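You operate a simulated robot arm through the tools that you are given. There is no shell and no other tool.

You run a simulated robot arm. Do the job below in one go: nothing can be reset, and whatever is moved stays where it is left.

TASK
Vacuum the blue and the grey lint off the end of the care bench.
Fine: vacuum back on its rest, then switch it off. Set down upright: hand vacuum. What is to be rubbed or washed off counts as gone when no trace of it is left.

The check looks at the end state, three seconds after you hand in, the way a careful person would. Anything else that was tipped, shoved, dropped, spilled or broken makes it a failure.

THE ROBOT
A 7-joint arm with a three-finger gripper, fixed in place. Base frame: the origin is on the floor under the middle of its stand, x ahead of it, y to its left, z up. Lengths are in mm, angles in degrees, forces in N, time in s.
It reaches about 1342 mm from its shoulder. Its first joint turns from -166.0 to 166.0 degrees. Payload 2.69 kg.
The TCP is the grasp point between the finger pads, 30 mm short of the fingertips. In the tool frame z runs along the fingers and y along their closing line. The gripper opens to 128 mm; its body begins 117 mm behind the TCP.
Orientation is that of the tool frame in the base frame, as a unit quaternion [x, y, z, w]. With the fingers straight down and closing along the base's y, the tool's x points along the base's -x, its y along +y and its z along -z.

THE INTERFACE
- The arm moves only by the tool step_arm. Its arguments are lists of equal length, an entry for each row: "xyz": the shift along the base's x, y, z in mm, a list of three; "rotation": the turn, a rotation vector about the base's x, y, z in degrees, a list of three; "fingers": the opening, from 0 (shut) to 1 (fully open). In form: {"xyz": [[dx, dy, dz], ...], "rotation": [[ax, ay, az], ...], "fingers": [fingers, ...]}. A call has 1 to 20 rows; each row is the pose to reach, as a shift and turn from the pose commanded when the call began. Each row takes 0.2 s and may step no farther than 50 mm and 8.6 degrees from the row before; otherwise, or with a gripper value out of range, the whole call is refused. A pose out of reach is approached as far as the arm can. The call stops where the force on the tool passes 70 N (or 10 N more than at its start, if that is more) or the arm is blocked; 0.2 s more then pass. The fingers move at their own pace (about 127 mm/s each) and stop on an object; they squeeze with about 30 N. The grip force told is the motor's: it shows also when the fingers shut on nothing. Time passes only in rows, and 0.2 s behind the last, so rows that repeat a pose let the fingers close. It gives the time, the measured TCP pose, the force on the tool (base axes), the opening and the grip force at its end, in the units of the frame above (readings bear some noise), with the torque about the TCP (base axes, N m) and any sound that the robot's microphone picked up.
- Cameras (640 x 400 px; columns grow to the right, rows downward): "scene" is fixed at [397.8, -499.2, 1624.7]; the picture's right is [0.74, -0.67, 0.00], its down [-0.48, -0.53, -0.70] and it looks along [0.47, 0.52, -0.71] (base axes); focal length 336 px, centre (320, 200). "wrist" rides on the gripper at [58, 54, -131] in the tool frame; the picture's right is [-0.68, 0.74, 0.00], its down [-0.62, -0.57, -0.55] and it looks along [-0.40, -0.37, 0.84] (tool axes); focal length 234 px, centre (320, 200). There is no depth. A picture from a camera that has moved, and an enlarged one, comes with that camera's place and axes in the base frame and with its lens.
- get_image(camera): a new picture of that camera. The clock stands still meanwhile.
- slide_trunk(by): moves the trunk up (or, below 0, down) by that many mm; the arm rides with it, the base frame stays. It gives what a move gives, with no picture.
- zoom(camera, box): a new picture of the part [left, top, right, bottom] of that camera's present view, enlarged. The clock stands still meanwhile.
- close_job(): hands the job in; it is judged then, once.

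Nothing tells you positions but the pictures and the camera data. Unless the task says otherwise, let go and move clear before handing in.

The tools are called after "Call:" as name(argument=value, ...) on one line, values as JSON. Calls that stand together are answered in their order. step_arm: Moves the arm, as the interface text tells. Its arguments: {"type":"object","properties":{"xyz":{"type":"array","items":{"type":"array","items":{"type":"number"}}},"rotation":{"type":"array","items":{"type":"array","items":{"type":"number"}}},"fingers":{"type":"array","items":{"type":"number"}}},"required":["xyz","rotation","fingers"]} The other tools are called the same way: slide_trunk (by) moves the trunk up or down; get_image (camera) takes a picture; zoom (camera, box) takes an enlarged picture of a part of a camera's view; close_job () hands the job in.

At the start:

```text
time_s: 0.0
ee_pos: [618.6, 324.0, 1162.4]
tcp_rot: [-0.001, 1.0, -0.001, 0.0]
ft_force: [0.2, -0.5, -0.1]
moment: [0.02, 0.01, -0.01]
width: 128.0
grasp_force: 0.1
trunk travel left (down, up): [-150.0, 200.0]
```

scene: 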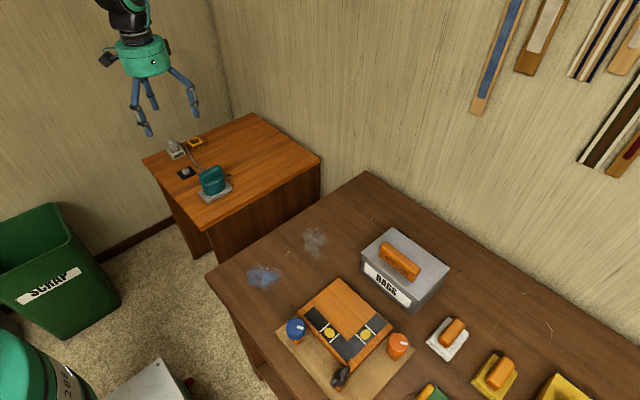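
wrist: 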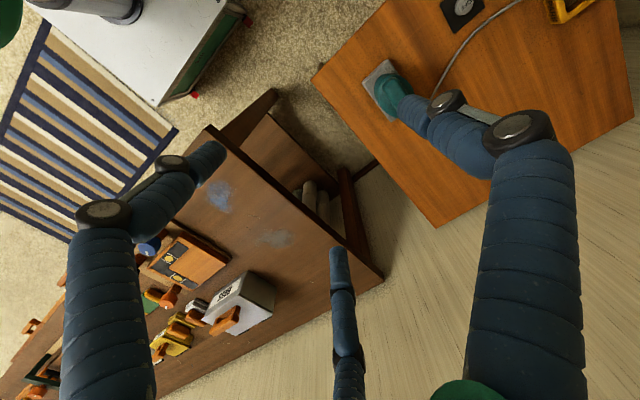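

I see a small side table with a teal hand vacuum on a grey rest (with a switch/dial and a plug with cord), and a larger care bench with blue and grey lint at its near-left end. First I take enlarged pictures to locate these accurately.

Call:
zoom(camera="scene", box=[140, 110, 330, 230])

Call:
zoom(camera="scene", box=[200, 200, 440, 350])

Call:
zoom(camera="wrist", box=[300, 0, 640, 230])

```text
3.33 times, centred on (235, 170) of scene
camera zoom: at [397.8, -499.2, 1624.7], right [0.74, -0.67, 0.0], down [-0.48, -0.53, -0.7], along [0.47, 0.52, -0.71], focal length 1119 px, centre (603, 300)
```

zoom: 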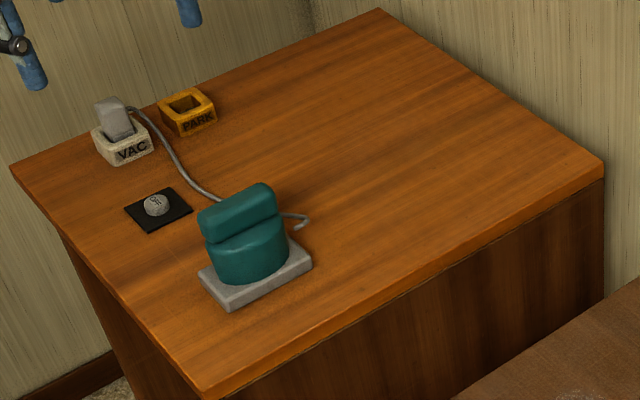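

```text
2.67 times, centred on (320, 275) of scene
camera zoom: at [397.8, -499.2, 1624.7], right [0.74, -0.67, 0.0], down [-0.48, -0.53, -0.7], along [0.47, 0.52, -0.71], focal length 895 px, centre (320, 0)
```

zoom: 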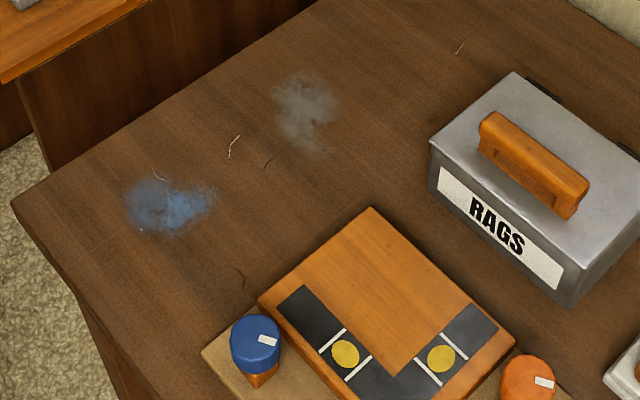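

```text
1.74 times, centred on (470, 115) of wrist
camera zoom: at [560.8, 379.7, 1295.0], right [0.68, 0.74, 0.0], down [0.62, -0.57, 0.55], along [0.4, -0.37, -0.84], focal length 407 px, centre (59, 348)
```

zoom: 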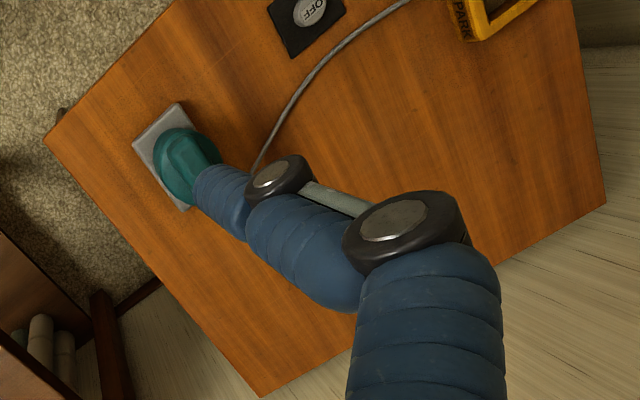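

The vacuum stands on a grey rest, with a round "OFF" switch on a black plate and a plug in a "VAC" socket. I zoom further on each to work out how they operate.

Call:
zoom(camera="scene", box=[160, 130, 220, 185])

Call:
zoom(camera="scene", box=[190, 155, 245, 210])

Call:
zoom(camera="wrist", box=[420, 0, 600, 110])

Call:
zoom(camera="wrist", box=[350, 45, 450, 135])

```text
7.27 times, centred on (190, 158) of scene
camera zoom: at [397.8, -499.2, 1624.7], right [0.74, -0.67, 0.0], down [-0.48, -0.53, -0.7], along [0.47, 0.52, -0.71], focal length 2440 px, centre (1266, 509)
```

zoom: 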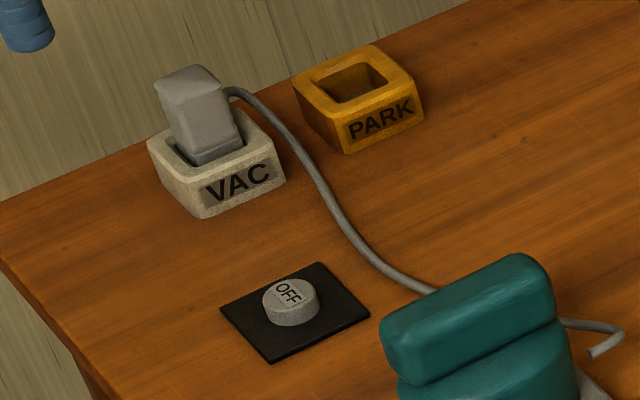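

```text
7.27 times, centred on (218, 182) of scene
camera zoom: at [397.8, -499.2, 1624.7], right [0.74, -0.67, 0.0], down [-0.48, -0.53, -0.7], along [0.47, 0.52, -0.71], focal length 2440 px, centre (1066, 327)
```

zoom: 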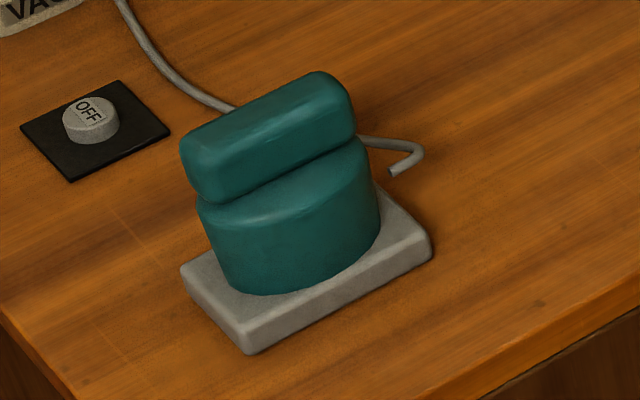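

```text
3.56 times, centred on (510, 55) of wrist
camera zoom: at [560.8, 379.7, 1295.0], right [0.68, 0.74, 0.0], down [0.62, -0.57, 0.55], along [0.4, -0.37, -0.84], focal length 833 px, centre (-356, 716)
```

zoom: 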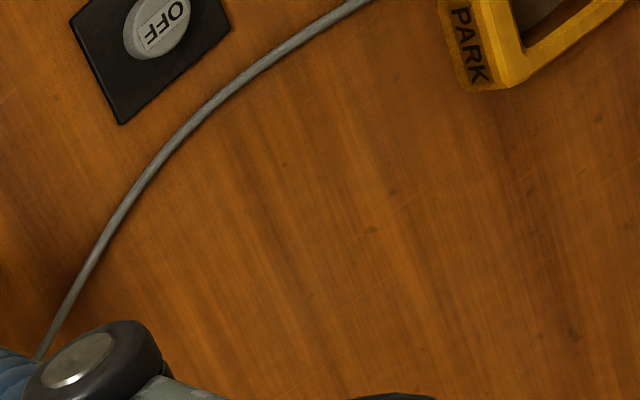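

```text
4.44 times, centred on (400, 90) of wrist
camera zoom: at [560.8, 379.7, 1295.0], right [0.68, 0.74, 0.0], down [0.62, -0.57, 0.55], along [0.4, -0.37, -0.84], focal length 1041 px, centre (-36, 689)
```

zoom: 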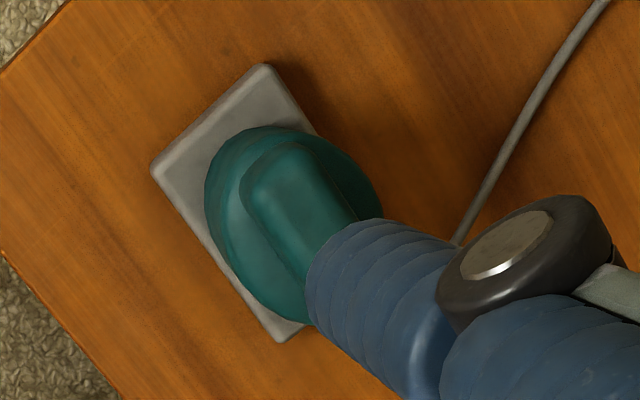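

The vacuum appears to be at about (717, 440) on a table of height ~750, the switch near (686, 611). The lint patches lie on the bench at about (623, -13) and (812, -18), z ≈ 795. I move above the vacuum to measure more exactly.

Call:
step_arm(xyz=[[25, 30, -15], [50, 60, -30], [75, 90, -45], [98, 116, -60], [98, 116, -60]], rotation=[[0, 0, 0], [0, 0, 0], [0, 0, 0], [0, 0, 0], [0, 0, 0]], fingers=[1, 1, 1, 1, 1])

Call:
get_image(camera="wrist")

Call:
get_image(camera="scene")

```text
time_s: 1.2
ee_pos: [716.7, 441.3, 1103.2]
tcp_rot: [0.0, 1.0, -0.001, 0.0]
ft_force: [0.4, 0.2, -1.1]
moment: [-0.03, 0.04, 0.0]
width: 128.1
grasp_force: 0.0
trunk travel left (down, up): [-150.0, 200.0]
```

```text
taken
camera wrist: at [659.3, 497.2, 1234.7], right [0.68, 0.74, 0.0], down [0.62, -0.57, 0.55], along [0.4, -0.37, -0.84], focal length 234 px, centre (320, 200)
```

wrist: 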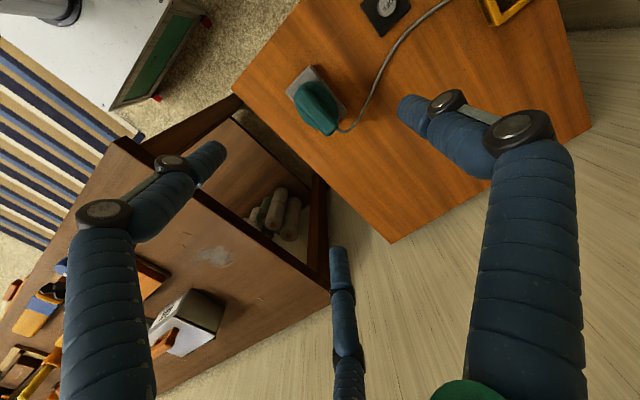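

```text
taken
```

scene: 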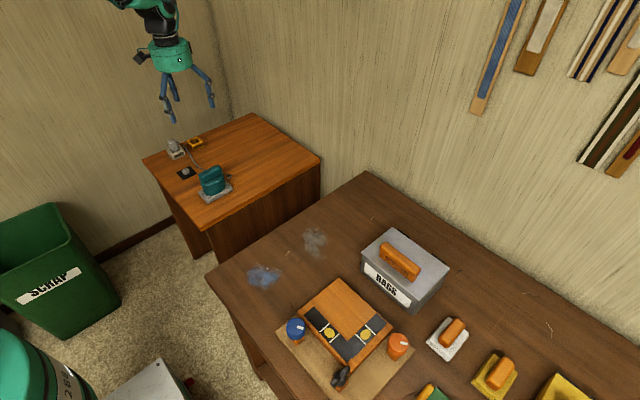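

The vacuum is now unobstructed in the wrist view. I zoom in on it and on the switch to triangulate both with the new camera place.

Call:
zoom(camera="wrist", box=[270, 50, 390, 150])

Call:
zoom(camera="wrist", box=[340, 0, 440, 60])

```text
4.00 times, centred on (330, 100) of wrist
camera zoom: at [659.3, 497.2, 1234.7], right [0.68, 0.74, 0.0], down [0.62, -0.57, 0.55], along [0.4, -0.37, -0.84], focal length 937 px, centre (280, 600)
```

zoom: 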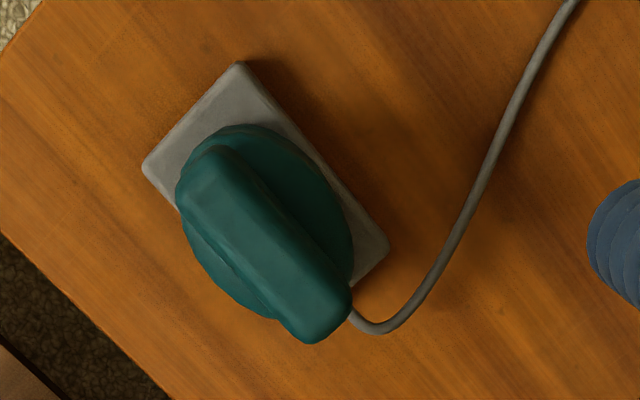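

```text
6.40 times, centred on (390, 30) of wrist
camera zoom: at [659.3, 497.2, 1234.7], right [0.68, 0.74, 0.0], down [0.62, -0.57, 0.55], along [0.4, -0.37, -0.84], focal length 1499 px, centre (-128, 1288)
```

zoom: 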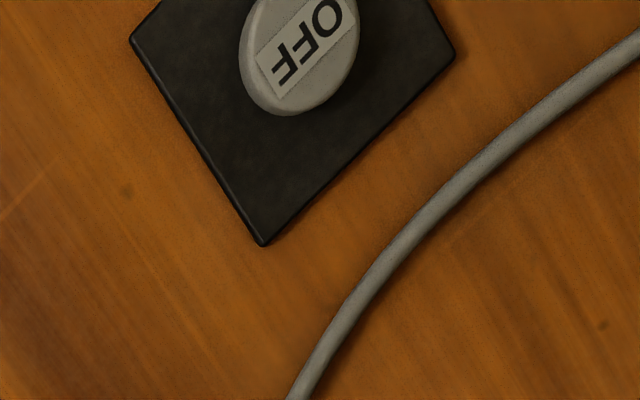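

The rest top is at z ≈ 762, centred about (717, 436), with the handle along x, its top near z ≈ 840. I close the fingers in free air to see how the three fingers come together.

Call:
step_arm(xyz=[[0, 0, 0], [0, 0, 0], [0, 0, 0], [0, 0, 0]], rotation=[[0, 0, 0], [0, 0, 0], [0, 0, 0], [0, 0, 0]], fingers=[0.25, 0.25, 0.25, 0.25])

Call:
get_image(camera="wrist")

Call:
zoom(camera="scene", box=[120, 0, 250, 130])

```text
time_s: 2.2
ee_pos: [715.8, 440.5, 1103.9]
tcp_rot: [0.0, 1.0, 0.001, 0.0]
ft_force: [-0.4, 0.0, 0.6]
moment: [0.01, -0.01, 0.01]
width: 32.2
grasp_force: 0.0
trunk travel left (down, up): [-150.0, 200.0]
```

```text
taken
camera wrist: at [658.5, 496.3, 1235.6], right [0.68, 0.74, 0.0], down [0.62, -0.57, 0.55], along [0.4, -0.37, -0.84], focal length 234 px, centre (320, 200)
```

wrist: 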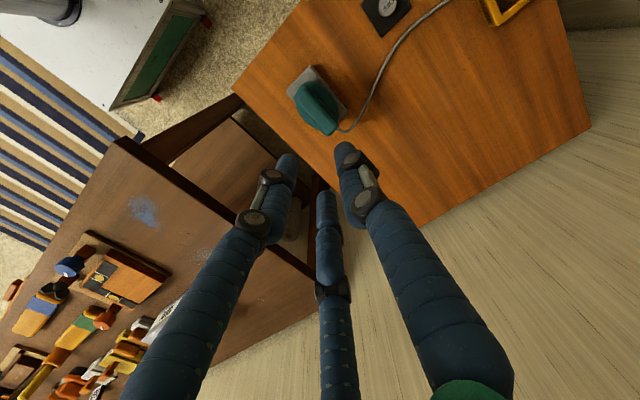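

```text
3.08 times, centred on (185, 65) of scene
camera zoom: at [397.8, -499.2, 1624.7], right [0.74, -0.67, 0.0], down [-0.48, -0.53, -0.7], along [0.47, 0.52, -0.71], focal length 1032 px, centre (735, 615)
```

zoom: 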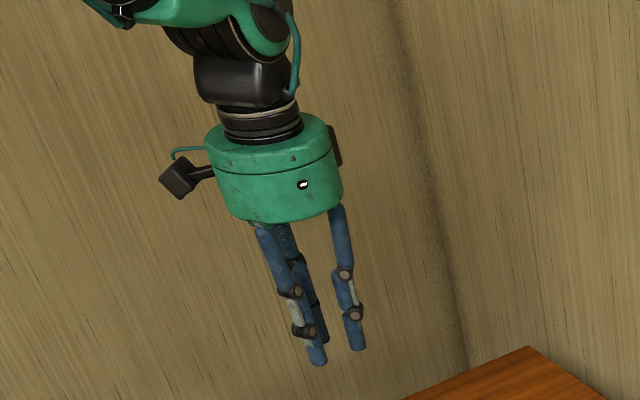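

The fingers close radially, one on the +y side and two on the -y side 120° apart. I look more closely at the handle, the cord end, the plug and the switch before acting.

Call:
zoom(camera="scene", box=[196, 158, 236, 206])

Call:
zoom(camera="scene", box=[164, 132, 204, 182])

Call:
zoom(camera="wrist", box=[285, 60, 375, 140])

```text
8.33 times, centred on (216, 182) of scene
camera zoom: at [397.8, -499.2, 1624.7], right [0.74, -0.67, 0.0], down [-0.48, -0.53, -0.7], along [0.47, 0.52, -0.71], focal length 2796 px, centre (1187, 350)
```

zoom: 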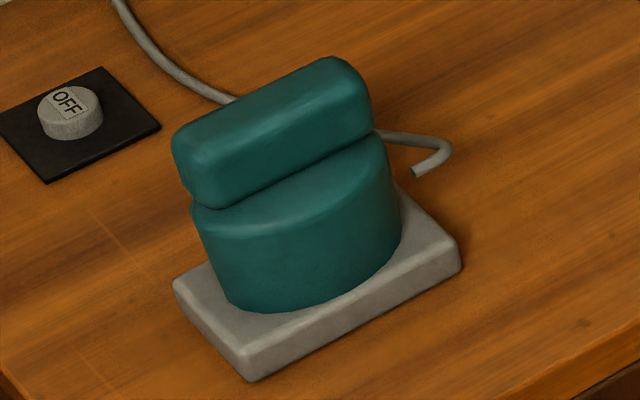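

```text
8.00 times, centred on (184, 157) of scene
camera zoom: at [397.8, -499.2, 1624.7], right [0.74, -0.67, 0.0], down [-0.48, -0.53, -0.7], along [0.47, 0.52, -0.71], focal length 2684 px, centre (1408, 544)
```

zoom: 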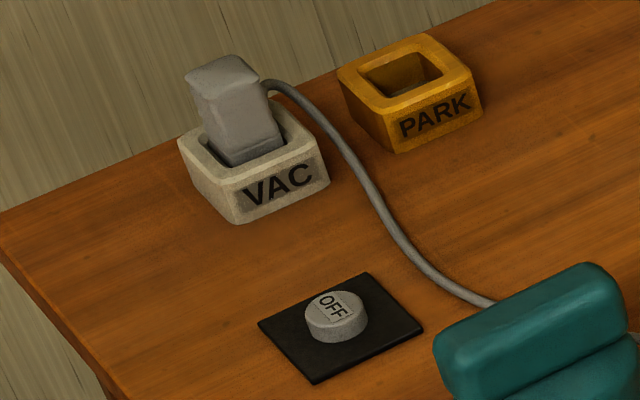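

```text
5.00 times, centred on (330, 100) of wrist
camera zoom: at [658.5, 496.3, 1235.6], right [0.68, 0.74, 0.0], down [0.62, -0.57, 0.55], along [0.4, -0.37, -0.84], focal length 1171 px, centre (270, 700)
```

zoom: 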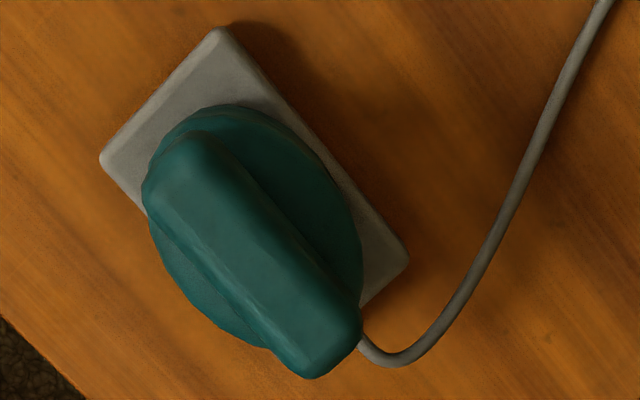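

The button sits at about (687, 612, 760) and looks like a push cap. I move above it with the fingers shut and check alignment with the wrist camera.

Call:
step_arm(xyz=[[-5, 29, -30], [-10, 58, -60], [-15, 87, -95], [-20, 116, -130], [-25, 145, -165], [-28.5, 171.5, -200], [-28.5, 171.5, -200]], rotation=[[0, 0, 0], [0, 0, 0], [0, 0, 0], [0, 0, 0], [0, 0, 0], [0, 0, 0], [0, 0, 0]], fingers=[0, 0, 0, 0, 0, 0, 0])

Call:
get_image(camera="wrist")

Call:
zoom(camera="scene", box=[140, 90, 250, 210])

```text
time_s: 3.8
ee_pos: [688.0, 611.9, 903.3]
tcp_rot: [0.0, 1.0, -0.001, 0.0]
ft_force: [0.3, 1.3, 0.2]
moment: [-0.06, 0.0, 0.02]
width: 2.0
grasp_force: 29.7
trunk travel left (down, up): [-150.0, 200.0]
```

```text
taken
camera wrist: at [630.2, 667.7, 1033.8], right [0.68, 0.74, 0.0], down [0.62, -0.57, 0.55], along [0.4, -0.37, -0.84], focal length 234 px, centre (320, 200)
```

wrist: 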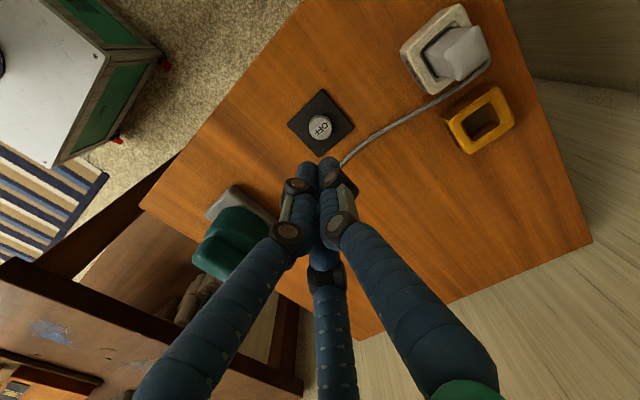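

```text
3.33 times, centred on (195, 150) of scene
camera zoom: at [397.8, -499.2, 1624.7], right [0.74, -0.67, 0.0], down [-0.48, -0.53, -0.7], along [0.47, 0.52, -0.71], focal length 1119 px, centre (737, 367)
```

zoom: 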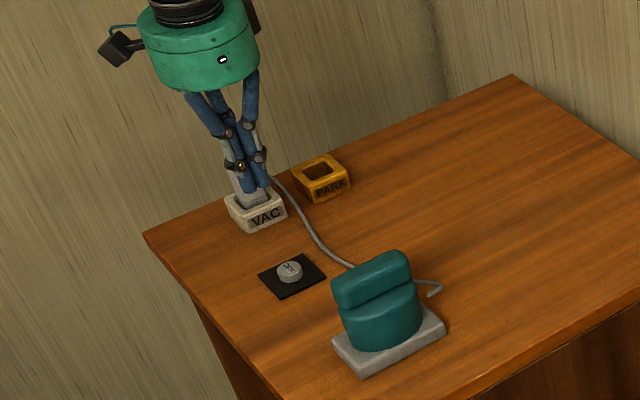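

The button is straight below the fingertips in the wrist view. I zoom to confirm the offset before pressing.

Call:
zoom(camera="wrist", box=[270, 80, 370, 180])

```text
4.00 times, centred on (320, 130) of wrist
camera zoom: at [630.2, 667.7, 1033.8], right [0.68, 0.74, 0.0], down [0.62, -0.57, 0.55], along [0.4, -0.37, -0.84], focal length 937 px, centre (320, 480)
```

zoom: 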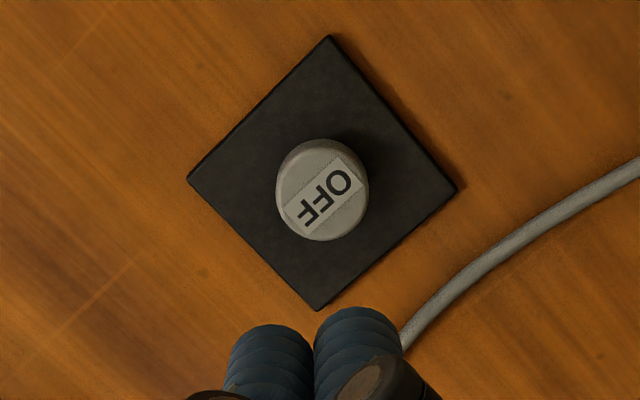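

The button's centre is about (688, 614). I descend to just above it, then press in small steps while watching the force and sound.

Call:
step_arm(xyz=[[0, 2, -35], [0, 2, -70], [0, 2, -100], [0, 2, -106]], rotation=[[0, 0, 0], [0, 0, 0], [0, 0, 0], [0, 0, 0]], fingers=[0, 0, 0, 0])

Call:
zoom(camera="scene", box=[160, 120, 220, 190])

```text
time_s: 4.8
ee_pos: [687.3, 613.4, 796.7]
tcp_rot: [0.001, 1.0, -0.001, 0.0]
ft_force: [-0.6, 0.7, 0.0]
moment: [0.02, -0.01, 0.0]
width: 2.0
grasp_force: 29.6
trunk travel left (down, up): [-150.0, 200.0]
```

```text
5.71 times, centred on (190, 155) of scene
camera zoom: at [397.8, -499.2, 1624.7], right [0.74, -0.67, 0.0], down [-0.48, -0.53, -0.7], along [0.47, 0.52, -0.71], focal length 1918 px, centre (1063, 457)
```

zoom: 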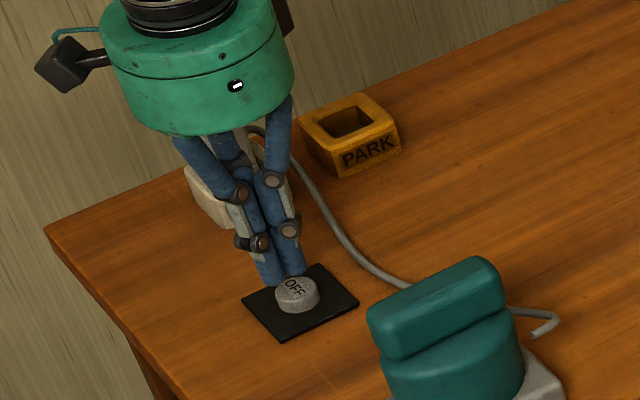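

The fingertips hover a few millimetres above the button. I now press gently.

Call:
step_arm(xyz=[[0, 0, -3], [0, 0, -5], [0, 0, -7], [0, 0, -9]], rotation=[[0, 0, 0], [0, 0, 0], [0, 0, 0], [0, 0, 0]], fingers=[0, 0, 0, 0])

```text
time_s: 5.8
ee_pos: [689.1, 612.4, 787.9]
tcp_rot: [0.0, 1.0, 0.0, 0.0]
ft_force: [-0.4, 0.2, -0.1]
moment: [0.04, 0.0, 0.01]
width: 2.0
grasp_force: 30.4
trunk travel left (down, up): [-150.0, 200.0]
```

No contact yet, so I continue pressing a little further.

Call:
step_arm(xyz=[[0, 0, -2], [0, 0, -4], [0, 0, -5]], rotation=[[0, 0, 0], [0, 0, 0], [0, 0, 0]], fingers=[0, 0, 0])

Call:
zoom(camera="scene", box=[160, 120, 220, 190])

```text
time_s: 6.6
ee_pos: [687.6, 612.4, 781.9]
tcp_rot: [0.0, 1.0, 0.0, 0.0]
ft_force: [1.1, 0.3, 0.0]
moment: [-0.01, 0.0, -0.01]
width: 2.0
grasp_force: 30.1
trunk travel left (down, up): [-150.0, 200.0]
```

```text
5.71 times, centred on (190, 155) of scene
camera zoom: at [397.8, -499.2, 1624.7], right [0.74, -0.67, 0.0], down [-0.48, -0.53, -0.7], along [0.47, 0.52, -0.71], focal length 1918 px, centre (1063, 457)
```

zoom: 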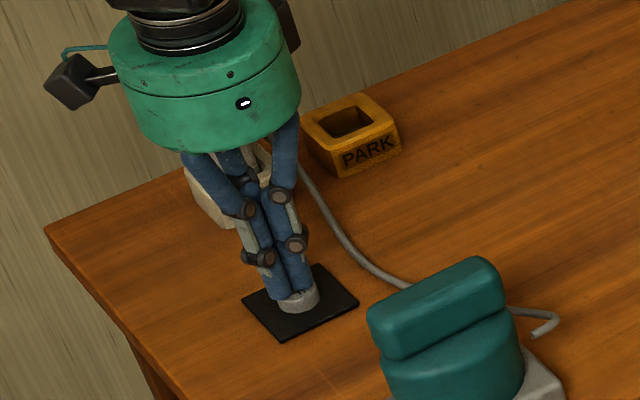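

The tips are right at the button but no force shows yet; I keep going in small steps.

Call:
step_arm(xyz=[[0, 0, -2], [0, 0, -3], [0, 0, -4]], rotation=[[0, 0, 0], [0, 0, 0], [0, 0, 0]], fingers=[0, 0, 0])

```text
time_s: 7.4
ee_pos: [689.0, 612.8, 779.4]
tcp_rot: [0.0, 1.0, 0.0, 0.0]
ft_force: [-1.4, 0.9, 2.7]
moment: [-0.09, -0.02, 0.01]
width: 2.1
grasp_force: 29.0
trunk travel left (down, up): [-150.0, 200.0]
heard: click
```

A click was heard. I back off to see the button's state and listen for the motor.

Call:
step_arm(xyz=[[0, 0, 10], [0, 0, 40], [0, 0, 80], [0, 0, 110], [0, 0, 110]], rotation=[[0, 0, 0], [0, 0, 0], [0, 0, 0], [0, 0, 0], [0, 0, 0]], fingers=[0, 0, 0, 0, 0])

Call:
zoom(camera="wrist", box=[270, 80, 370, 180])

Call:
zoom(camera="scene", box=[160, 120, 240, 210])

```text
time_s: 8.6
ee_pos: [686.8, 612.7, 890.0]
tcp_rot: [-0.001, 1.0, -0.001, 0.0]
ft_force: [-0.1, 0.0, 0.6]
moment: [0.0, 0.02, -0.03]
width: 2.3
grasp_force: 29.9
trunk travel left (down, up): [-150.0, 200.0]
```

```text
4.00 times, centred on (320, 130) of wrist
camera zoom: at [629.7, 670.0, 1021.7], right [0.68, 0.74, 0.0], down [0.62, -0.57, 0.55], along [0.4, -0.37, -0.84], focal length 937 px, centre (320, 480)
```

zoom: 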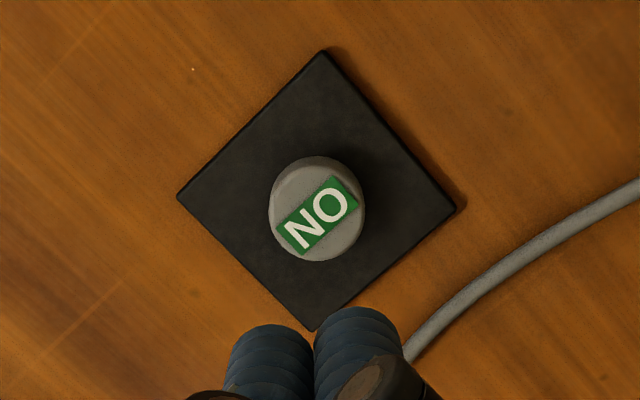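

```text
4.44 times, centred on (200, 165) of scene
camera zoom: at [397.8, -499.2, 1624.7], right [0.74, -0.67, 0.0], down [-0.48, -0.53, -0.7], along [0.47, 0.52, -0.71], focal length 1491 px, centre (853, 356)
```

zoom: 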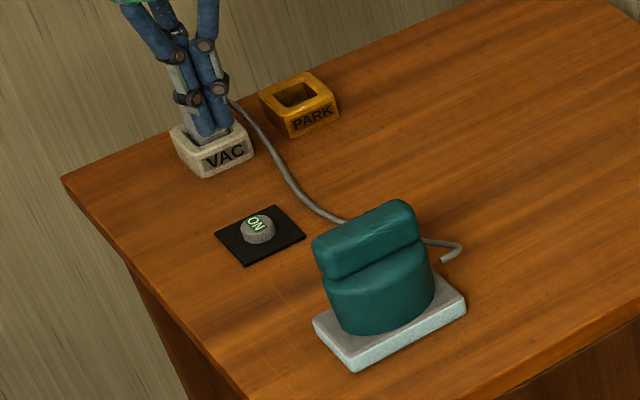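

The switch now reads ON. Next I go above the vacuum handle with fingers open and check alignment.

Call:
step_arm(xyz=[[0, 0, 40], [5, -40, 60], [11, -80, 60], [17, -120, 60], [24, -155, 60], [30.5, -185, 60], [30.5, -185, 60]], rotation=[[0, 0, 0], [0, 0, 0], [0, 0, 0], [0, 0, 0], [0, 0, 0], [0, 0, 0], [0, 0, 0]], fingers=[0, 0.3, 0.7, 0.7, 0.7, 0.7, 0.7])

Call:
get_image(camera="wrist")

Call:
zoom(camera="scene", box=[150, 70, 280, 210])

```text
time_s: 10.2
ee_pos: [718.5, 428.3, 950.3]
tcp_rot: [0.0, 1.0, -0.001, 0.0]
ft_force: [-0.2, 0.3, -0.2]
moment: [0.02, 0.0, 0.02]
width: 89.6
grasp_force: 0.1
trunk travel left (down, up): [-150.0, 200.0]
```

```text
taken
camera wrist: at [660.9, 484.1, 1081.7], right [0.68, 0.74, 0.0], down [0.62, -0.57, 0.55], along [0.4, -0.37, -0.84], focal length 234 px, centre (320, 200)
```

wrist: 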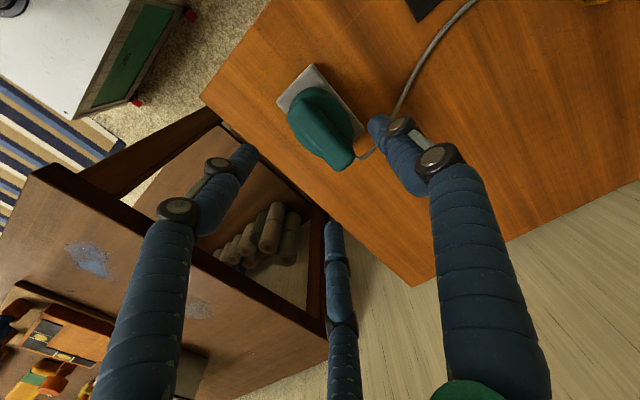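

```text
2.86 times, centred on (215, 140) of scene
camera zoom: at [397.8, -499.2, 1624.7], right [0.74, -0.67, 0.0], down [-0.48, -0.53, -0.7], along [0.47, 0.52, -0.71], focal length 959 px, centre (620, 371)
```

zoom: 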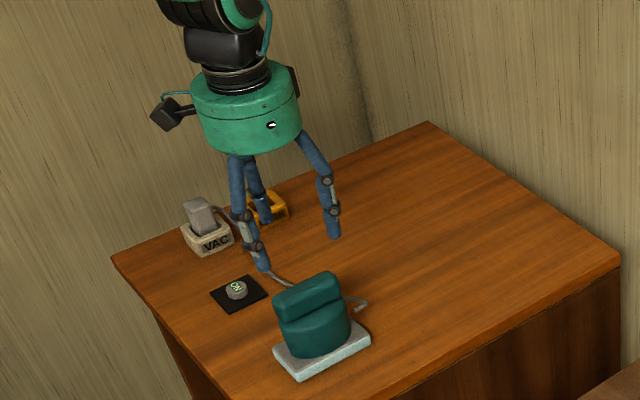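

Call:
zoom(camera="wrist", box=[265, 55, 385, 185])

Call:
zoom(camera="scene", box=[196, 158, 236, 206])

```text
3.08 times, centred on (325, 120) of wrist
camera zoom: at [660.9, 484.1, 1081.7], right [0.68, 0.74, 0.0], down [0.62, -0.57, 0.55], along [0.4, -0.37, -0.84], focal length 720 px, centre (305, 446)
```

zoom: 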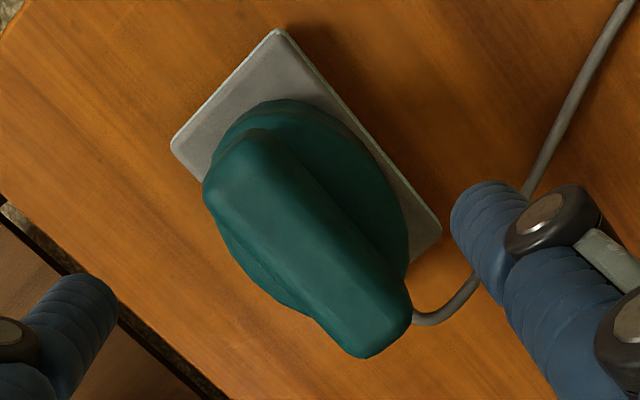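

```text
8.33 times, centred on (216, 182) of scene
camera zoom: at [397.8, -499.2, 1624.7], right [0.74, -0.67, 0.0], down [-0.48, -0.53, -0.7], along [0.47, 0.52, -0.71], focal length 2796 px, centre (1187, 350)
```

zoom: 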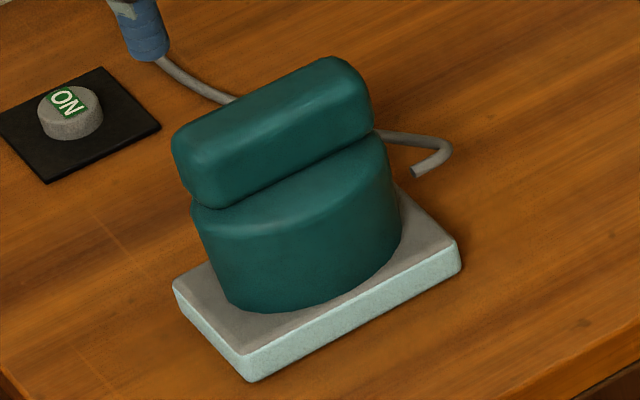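

The handle is centred near (719, 435), top about z 835, and the rest's edge now glows (power on). I lower the open fingers around the upper part of the handle and check before going lower.

Call:
step_arm(xyz=[[1, -1, -35], [1, -1, -70], [1, -1, -90], [1, -1, -98], [1, -1, -98]], rotation=[[0, 0, 0], [0, 0, 0], [0, 0, 0], [0, 0, 0], [0, 0, 0]], fingers=[0.7, 0.7, 0.7, 0.7, 0.7])

Call:
get_image(camera="wrist")

Call:
zoom(camera="scene", box=[180, 130, 250, 210])

```text
time_s: 11.4
ee_pos: [720.2, 426.0, 852.7]
tcp_rot: [0.0, 1.0, 0.0, 0.0]
ft_force: [-0.3, 0.3, -0.6]
moment: [-0.03, 0.03, -0.03]
width: 89.6
grasp_force: 0.1
trunk travel left (down, up): [-150.0, 200.0]
```

```text
taken
camera wrist: at [661.4, 483.2, 983.6], right [0.68, 0.74, 0.0], down [0.62, -0.57, 0.55], along [0.4, -0.37, -0.84], focal length 234 px, centre (320, 200)
```

wrist: 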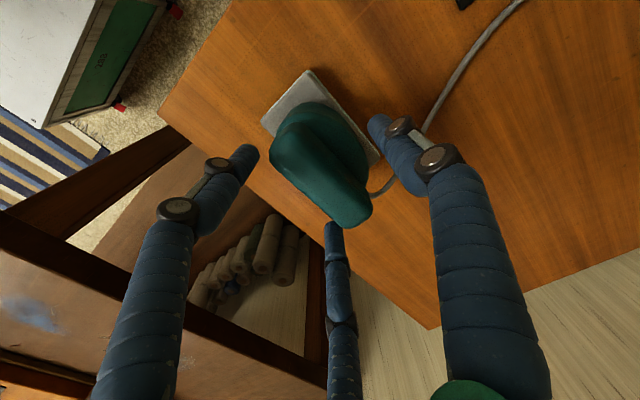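

```text
5.00 times, centred on (215, 170) of scene
camera zoom: at [397.8, -499.2, 1624.7], right [0.74, -0.67, 0.0], down [-0.48, -0.53, -0.7], along [0.47, 0.52, -0.71], focal length 1678 px, centre (845, 350)
```

zoom: 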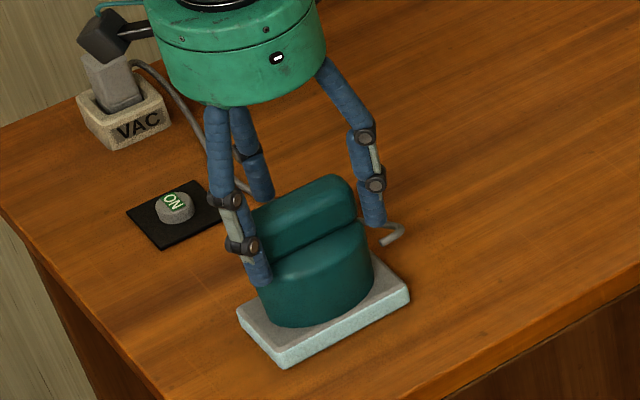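

Call:
zoom(camera="wrist", box=[240, 60, 400, 240])

Call:
zoom(camera="scene", box=[196, 158, 236, 206])

```text
2.22 times, centred on (320, 150) of wrist
camera zoom: at [661.4, 483.2, 983.6], right [0.68, 0.74, 0.0], down [0.62, -0.57, 0.55], along [0.4, -0.37, -0.84], focal length 520 px, centre (320, 311)
```

zoom: 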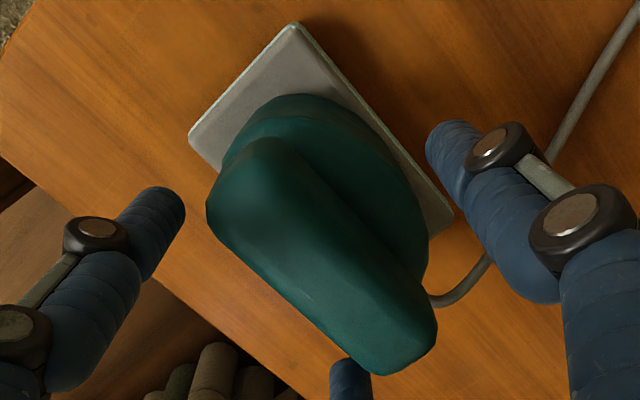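

```text
8.33 times, centred on (216, 182) of scene
camera zoom: at [397.8, -499.2, 1624.7], right [0.74, -0.67, 0.0], down [-0.48, -0.53, -0.7], along [0.47, 0.52, -0.71], focal length 2796 px, centre (1187, 350)
```

zoom: 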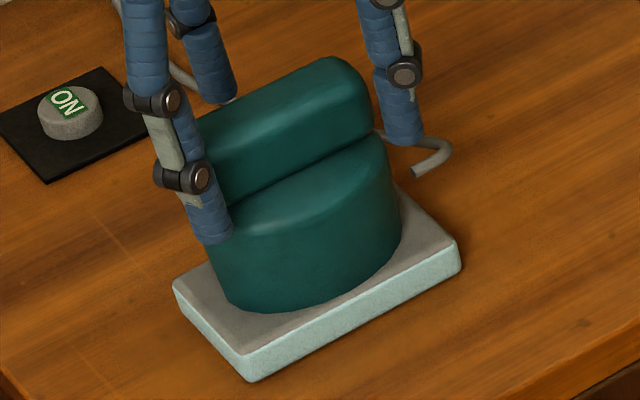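

My refined estimate is handle top ≈ 850, handle underside ≈ 828, and body top ≈ 822. I raise slightly so the fingertips stay above the body, then close partway and look.

Call:
step_arm(xyz=[[0, 1, 3], [0, 1, 5], [0, 1, 5], [0, 1, 5]], rotation=[[0, 0, 0], [0, 0, 0], [0, 0, 0], [0, 0, 0]], fingers=[0.7, 0.6, 0.48, 0.48])

Call:
zoom(camera="wrist", box=[240, 60, 400, 240])

Call:
zoom(camera="scene", box=[196, 158, 236, 206])

```text
time_s: 12.4
ee_pos: [718.2, 427.9, 856.5]
tcp_rot: [0.0, 1.0, 0.0, 0.0]
ft_force: [0.7, -2.1, 0.9]
moment: [-0.04, -0.04, 0.01]
width: 62.1
grasp_force: 0.5
trunk travel left (down, up): [-150.0, 200.0]
```

```text
2.22 times, centred on (320, 150) of wrist
camera zoom: at [661.5, 484.0, 988.5], right [0.68, 0.74, 0.0], down [0.62, -0.57, 0.55], along [0.4, -0.37, -0.84], focal length 520 px, centre (320, 311)
```

zoom: 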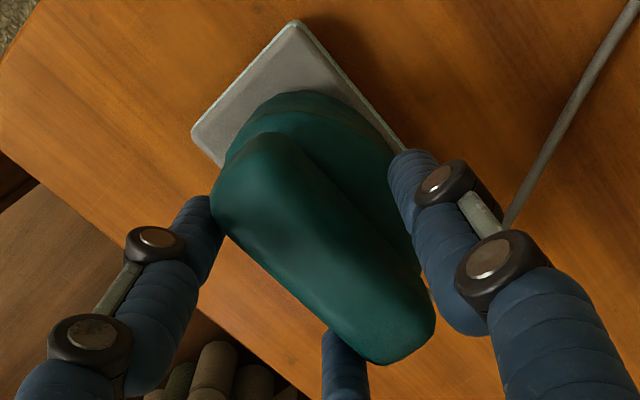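

```text
8.33 times, centred on (216, 182) of scene
camera zoom: at [397.8, -499.2, 1624.7], right [0.74, -0.67, 0.0], down [-0.48, -0.53, -0.7], along [0.47, 0.52, -0.71], focal length 2796 px, centre (1187, 350)
```

zoom: 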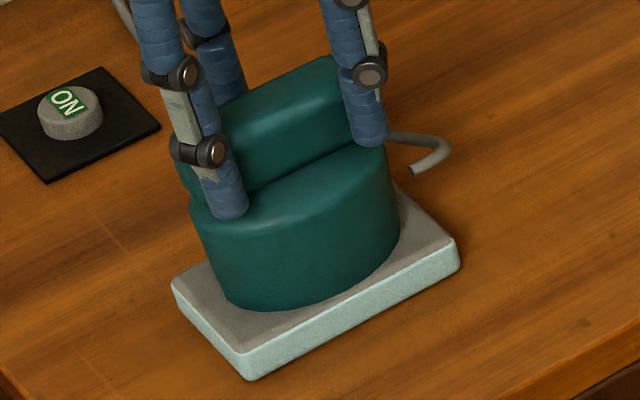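

The fingers flank the handle well with the tips just above the body. I now close to grip.

Call:
step_arm(xyz=[[0, 0, 0], [0, 0, 0], [0, 0, 0], [0, 0, 0]], rotation=[[0, 0, 0], [0, 0, 0], [0, 0, 0], [0, 0, 0]], fingers=[0.3, 0.15, 0, 0])

Call:
zoom(camera="wrist", box=[240, 60, 400, 240])

Call:
zoom(camera="scene", box=[196, 158, 236, 206])

```text
time_s: 13.4
ee_pos: [718.0, 428.1, 857.0]
tcp_rot: [0.0, 1.0, 0.0, 0.0]
ft_force: [0.0, 0.5, 0.7]
moment: [0.16, 0.05, -0.12]
width: 44.1
grasp_force: 30.0
trunk travel left (down, up): [-150.0, 200.0]
```

```text
2.22 times, centred on (320, 150) of wrist
camera zoom: at [661.5, 484.2, 988.5], right [0.68, 0.74, 0.0], down [0.62, -0.57, 0.55], along [0.4, -0.37, -0.84], focal length 520 px, centre (320, 311)
```

zoom: 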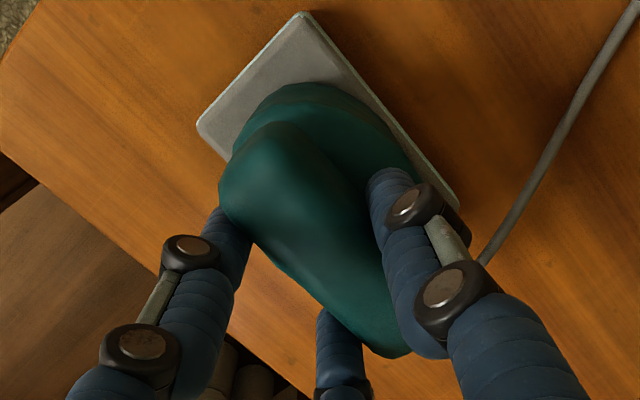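

```text
8.33 times, centred on (216, 182) of scene
camera zoom: at [397.8, -499.2, 1624.7], right [0.74, -0.67, 0.0], down [-0.48, -0.53, -0.7], along [0.47, 0.52, -0.71], focal length 2796 px, centre (1187, 350)
```

zoom: 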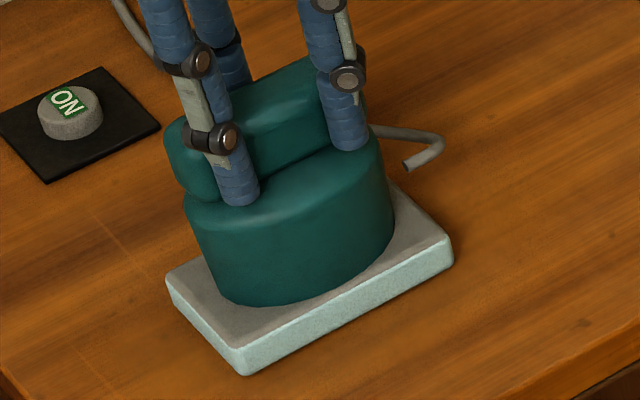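

The grip is firm (30 N), but closing nudged the vacuum and its rest together by about 5 mm in +y. While still seated, I slide them back by the same amount before lifting, then verify.

Call:
step_arm(xyz=[[0, -1.5, 0], [0, -3, 0], [0, -4.5, 0], [0, -5.2, 0], [0, -5.2, 0]], rotation=[[0, 0, 0], [0, 0, 0], [0, 0, 0], [0, 0, 0], [0, 0, 0]], fingers=[0, 0, 0, 0, 0])

Call:
zoom(camera="scene", box=[196, 158, 236, 206])

```text
time_s: 14.6
ee_pos: [719.6, 424.4, 857.6]
tcp_rot: [0.0, 1.0, 0.0, 0.0]
ft_force: [-2.5, 1.7, 2.1]
moment: [0.19, 0.14, 0.0]
width: 44.2
grasp_force: 30.1
trunk travel left (down, up): [-150.0, 200.0]
```

```text
8.33 times, centred on (216, 182) of scene
camera zoom: at [397.8, -499.2, 1624.7], right [0.74, -0.67, 0.0], down [-0.48, -0.53, -0.7], along [0.47, 0.52, -0.71], focal length 2796 px, centre (1187, 350)
```

zoom: 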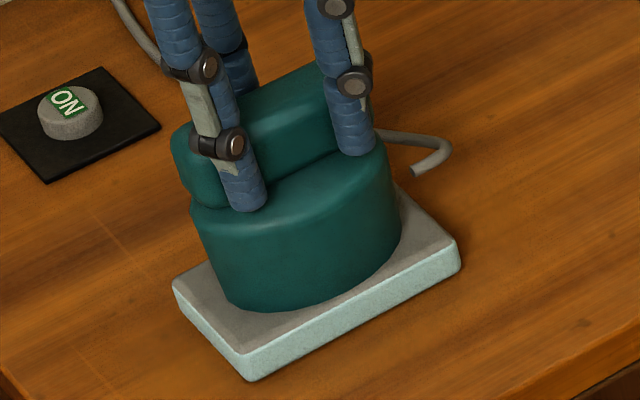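

The rest is back exactly where it was. I now lift the vacuum slowly straight up.

Call:
step_arm(xyz=[[0, 0, 3], [0, 0, 8], [0, 0, 16], [0, 0, 30], [0, 0, 45], [0, 0, 60], [0, 0, 60]], rotation=[[0, 0, 0], [0, 0, 0], [0, 0, 0], [0, 0, 0], [0, 0, 0], [0, 0, 0], [0, 0, 0]], fingers=[0, 0, 0, 0, 0, 0, 0])

Call:
zoom(camera="scene", box=[180, 120, 260, 220])

Call:
get_image(camera="wrist")

```text
time_s: 16.2
ee_pos: [718.6, 423.5, 916.7]
tcp_rot: [0.0, 1.0, 0.0, 0.0]
ft_force: [0.8, -0.7, 0.2]
moment: [0.0, -0.01, 0.0]
width: 1.9
grasp_force: 29.9
trunk travel left (down, up): [-150.0, 200.0]
```

```text
4.00 times, centred on (220, 170) of scene
camera zoom: at [397.8, -499.2, 1624.7], right [0.74, -0.67, 0.0], down [-0.48, -0.53, -0.7], along [0.47, 0.52, -0.71], focal length 1342 px, centre (720, 320)
```

zoom: 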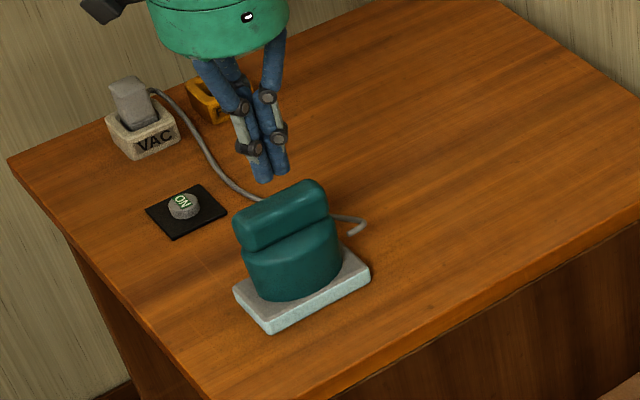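

```text
taken
camera wrist: at [661.5, 479.2, 1048.2], right [0.68, 0.74, 0.0], down [0.62, -0.57, 0.55], along [0.4, -0.37, -0.84], focal length 234 px, centre (320, 200)
```

wrist: 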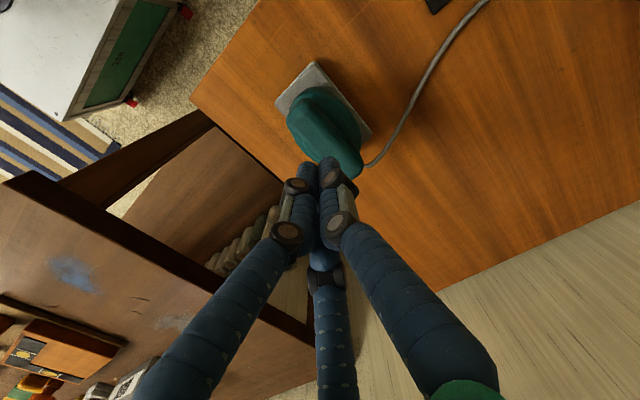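

The fingers slipped off the handle's rounded top and the vacuum stayed on its rest, so the grip was too high. I check that nothing else moved and look at the handle's shape from here.

Call:
zoom(camera="scene", box=[196, 158, 236, 206])

Call:
zoom(camera="wrist", box=[260, 50, 390, 190])

```text
8.33 times, centred on (216, 182) of scene
camera zoom: at [397.8, -499.2, 1624.7], right [0.74, -0.67, 0.0], down [-0.48, -0.53, -0.7], along [0.47, 0.52, -0.71], focal length 2796 px, centre (1187, 350)
```

zoom: 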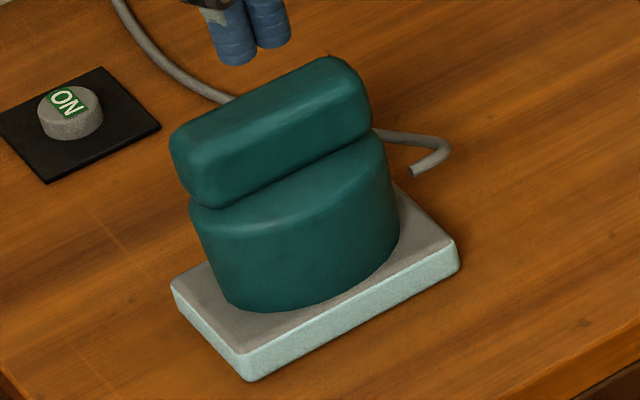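

```text
2.86 times, centred on (325, 120) of wrist
camera zoom: at [661.5, 479.2, 1048.2], right [0.68, 0.74, 0.0], down [0.62, -0.57, 0.55], along [0.4, -0.37, -0.84], focal length 669 px, centre (306, 429)
```

zoom: 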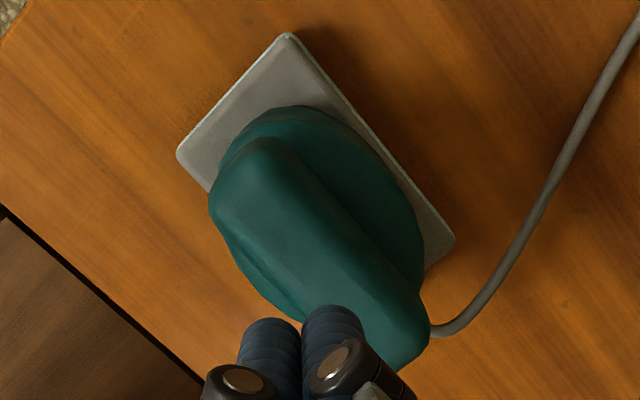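

Using the fingertips as a reference I find the scene camera slightly biased: the true heights are about 8 mm lower (rest top ≈ 755, handle ≈ 820–844). I'll regrip deeper, with the fingers around the oval body and handle together, first opening and lowering halfway.

Call:
step_arm(xyz=[[0, 0, 0], [0, 2, 0], [0, 5, 0], [0, 5, -20], [0, 5, -45], [0, 5, -65], [0, 5, -65]], rotation=[[0, 0, 0], [0, 0, 0], [0, 0, 0], [0, 0, 0], [0, 0, 0], [0, 0, 0], [0, 0, 0]], fingers=[0.3, 0.6, 0.88, 0.88, 0.88, 0.88, 0.88])

Call:
get_image(camera="wrist")

Call:
zoom(camera="scene", box=[180, 130, 250, 210])

```text
time_s: 17.8
ee_pos: [719.7, 427.7, 850.9]
tcp_rot: [0.0, 1.0, 0.0, 0.0]
ft_force: [0.3, 0.1, 0.0]
moment: [0.01, 0.01, 0.0]
width: 112.8
grasp_force: 0.1
trunk travel left (down, up): [-150.0, 200.0]
```

```text
taken
camera wrist: at [662.3, 484.3, 982.7], right [0.68, 0.74, 0.0], down [0.62, -0.57, 0.55], along [0.4, -0.37, -0.84], focal length 234 px, centre (320, 200)
```

wrist: 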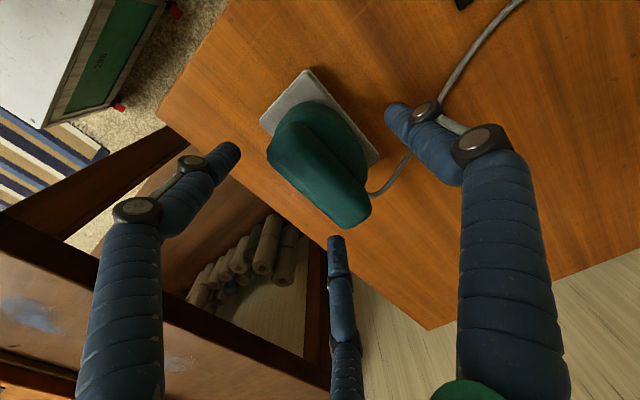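

```text
5.00 times, centred on (215, 170) of scene
camera zoom: at [397.8, -499.2, 1624.7], right [0.74, -0.67, 0.0], down [-0.48, -0.53, -0.7], along [0.47, 0.52, -0.71], focal length 1678 px, centre (845, 350)
```

zoom: 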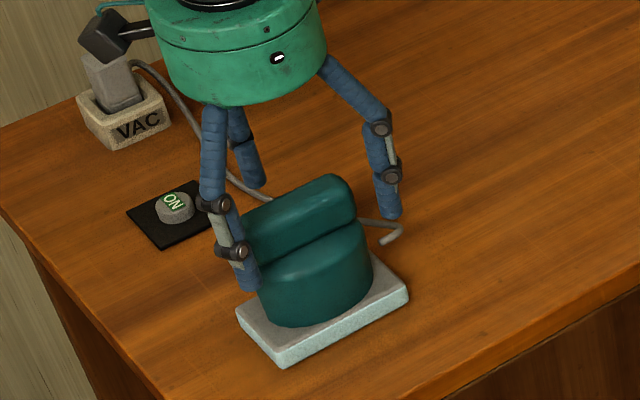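

The fingers are clear on all sides. I lower until the tips sit beside the body, about 20 mm above the rest.

Call:
step_arm(xyz=[[0, 0, -12], [0, 0, -24], [0, 0, -34], [0, 0, -42], [0, 0, -42]], rotation=[[0, 0, 0], [0, 0, 0], [0, 0, 0], [0, 0, 0], [0, 0, 0]], fingers=[0.88, 0.88, 0.88, 0.88, 0.88])

Call:
zoom(camera="wrist", box=[200, 60, 440, 260])

Call:
zoom(camera="scene", box=[190, 145, 245, 210])

```text
time_s: 19.0
ee_pos: [718.6, 428.4, 808.9]
tcp_rot: [0.001, 1.0, 0.0, 0.0]
ft_force: [0.3, 0.2, 0.2]
moment: [0.06, 0.01, 0.0]
width: 112.5
grasp_force: 0.1
trunk travel left (down, up): [-150.0, 200.0]
```

```text
2.00 times, centred on (320, 160) of wrist
camera zoom: at [661.9, 484.3, 941.0], right [0.68, 0.74, 0.0], down [0.62, -0.57, 0.55], along [0.4, -0.37, -0.84], focal length 468 px, centre (320, 280)
```

zoom: 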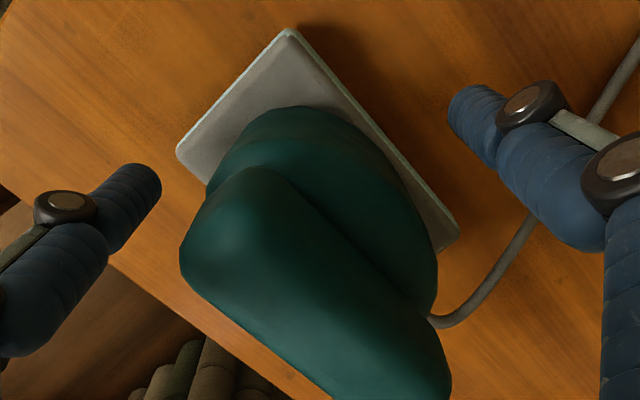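

```text
6.15 times, centred on (218, 178) of scene
camera zoom: at [397.8, -499.2, 1624.7], right [0.74, -0.67, 0.0], down [-0.48, -0.53, -0.7], along [0.47, 0.52, -0.71], focal length 2065 px, centre (951, 338)
```

zoom: 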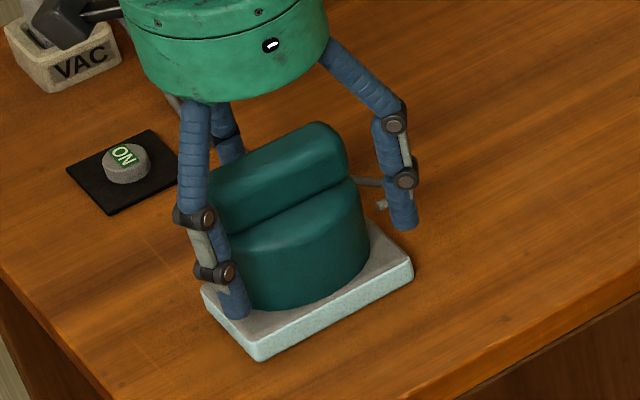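

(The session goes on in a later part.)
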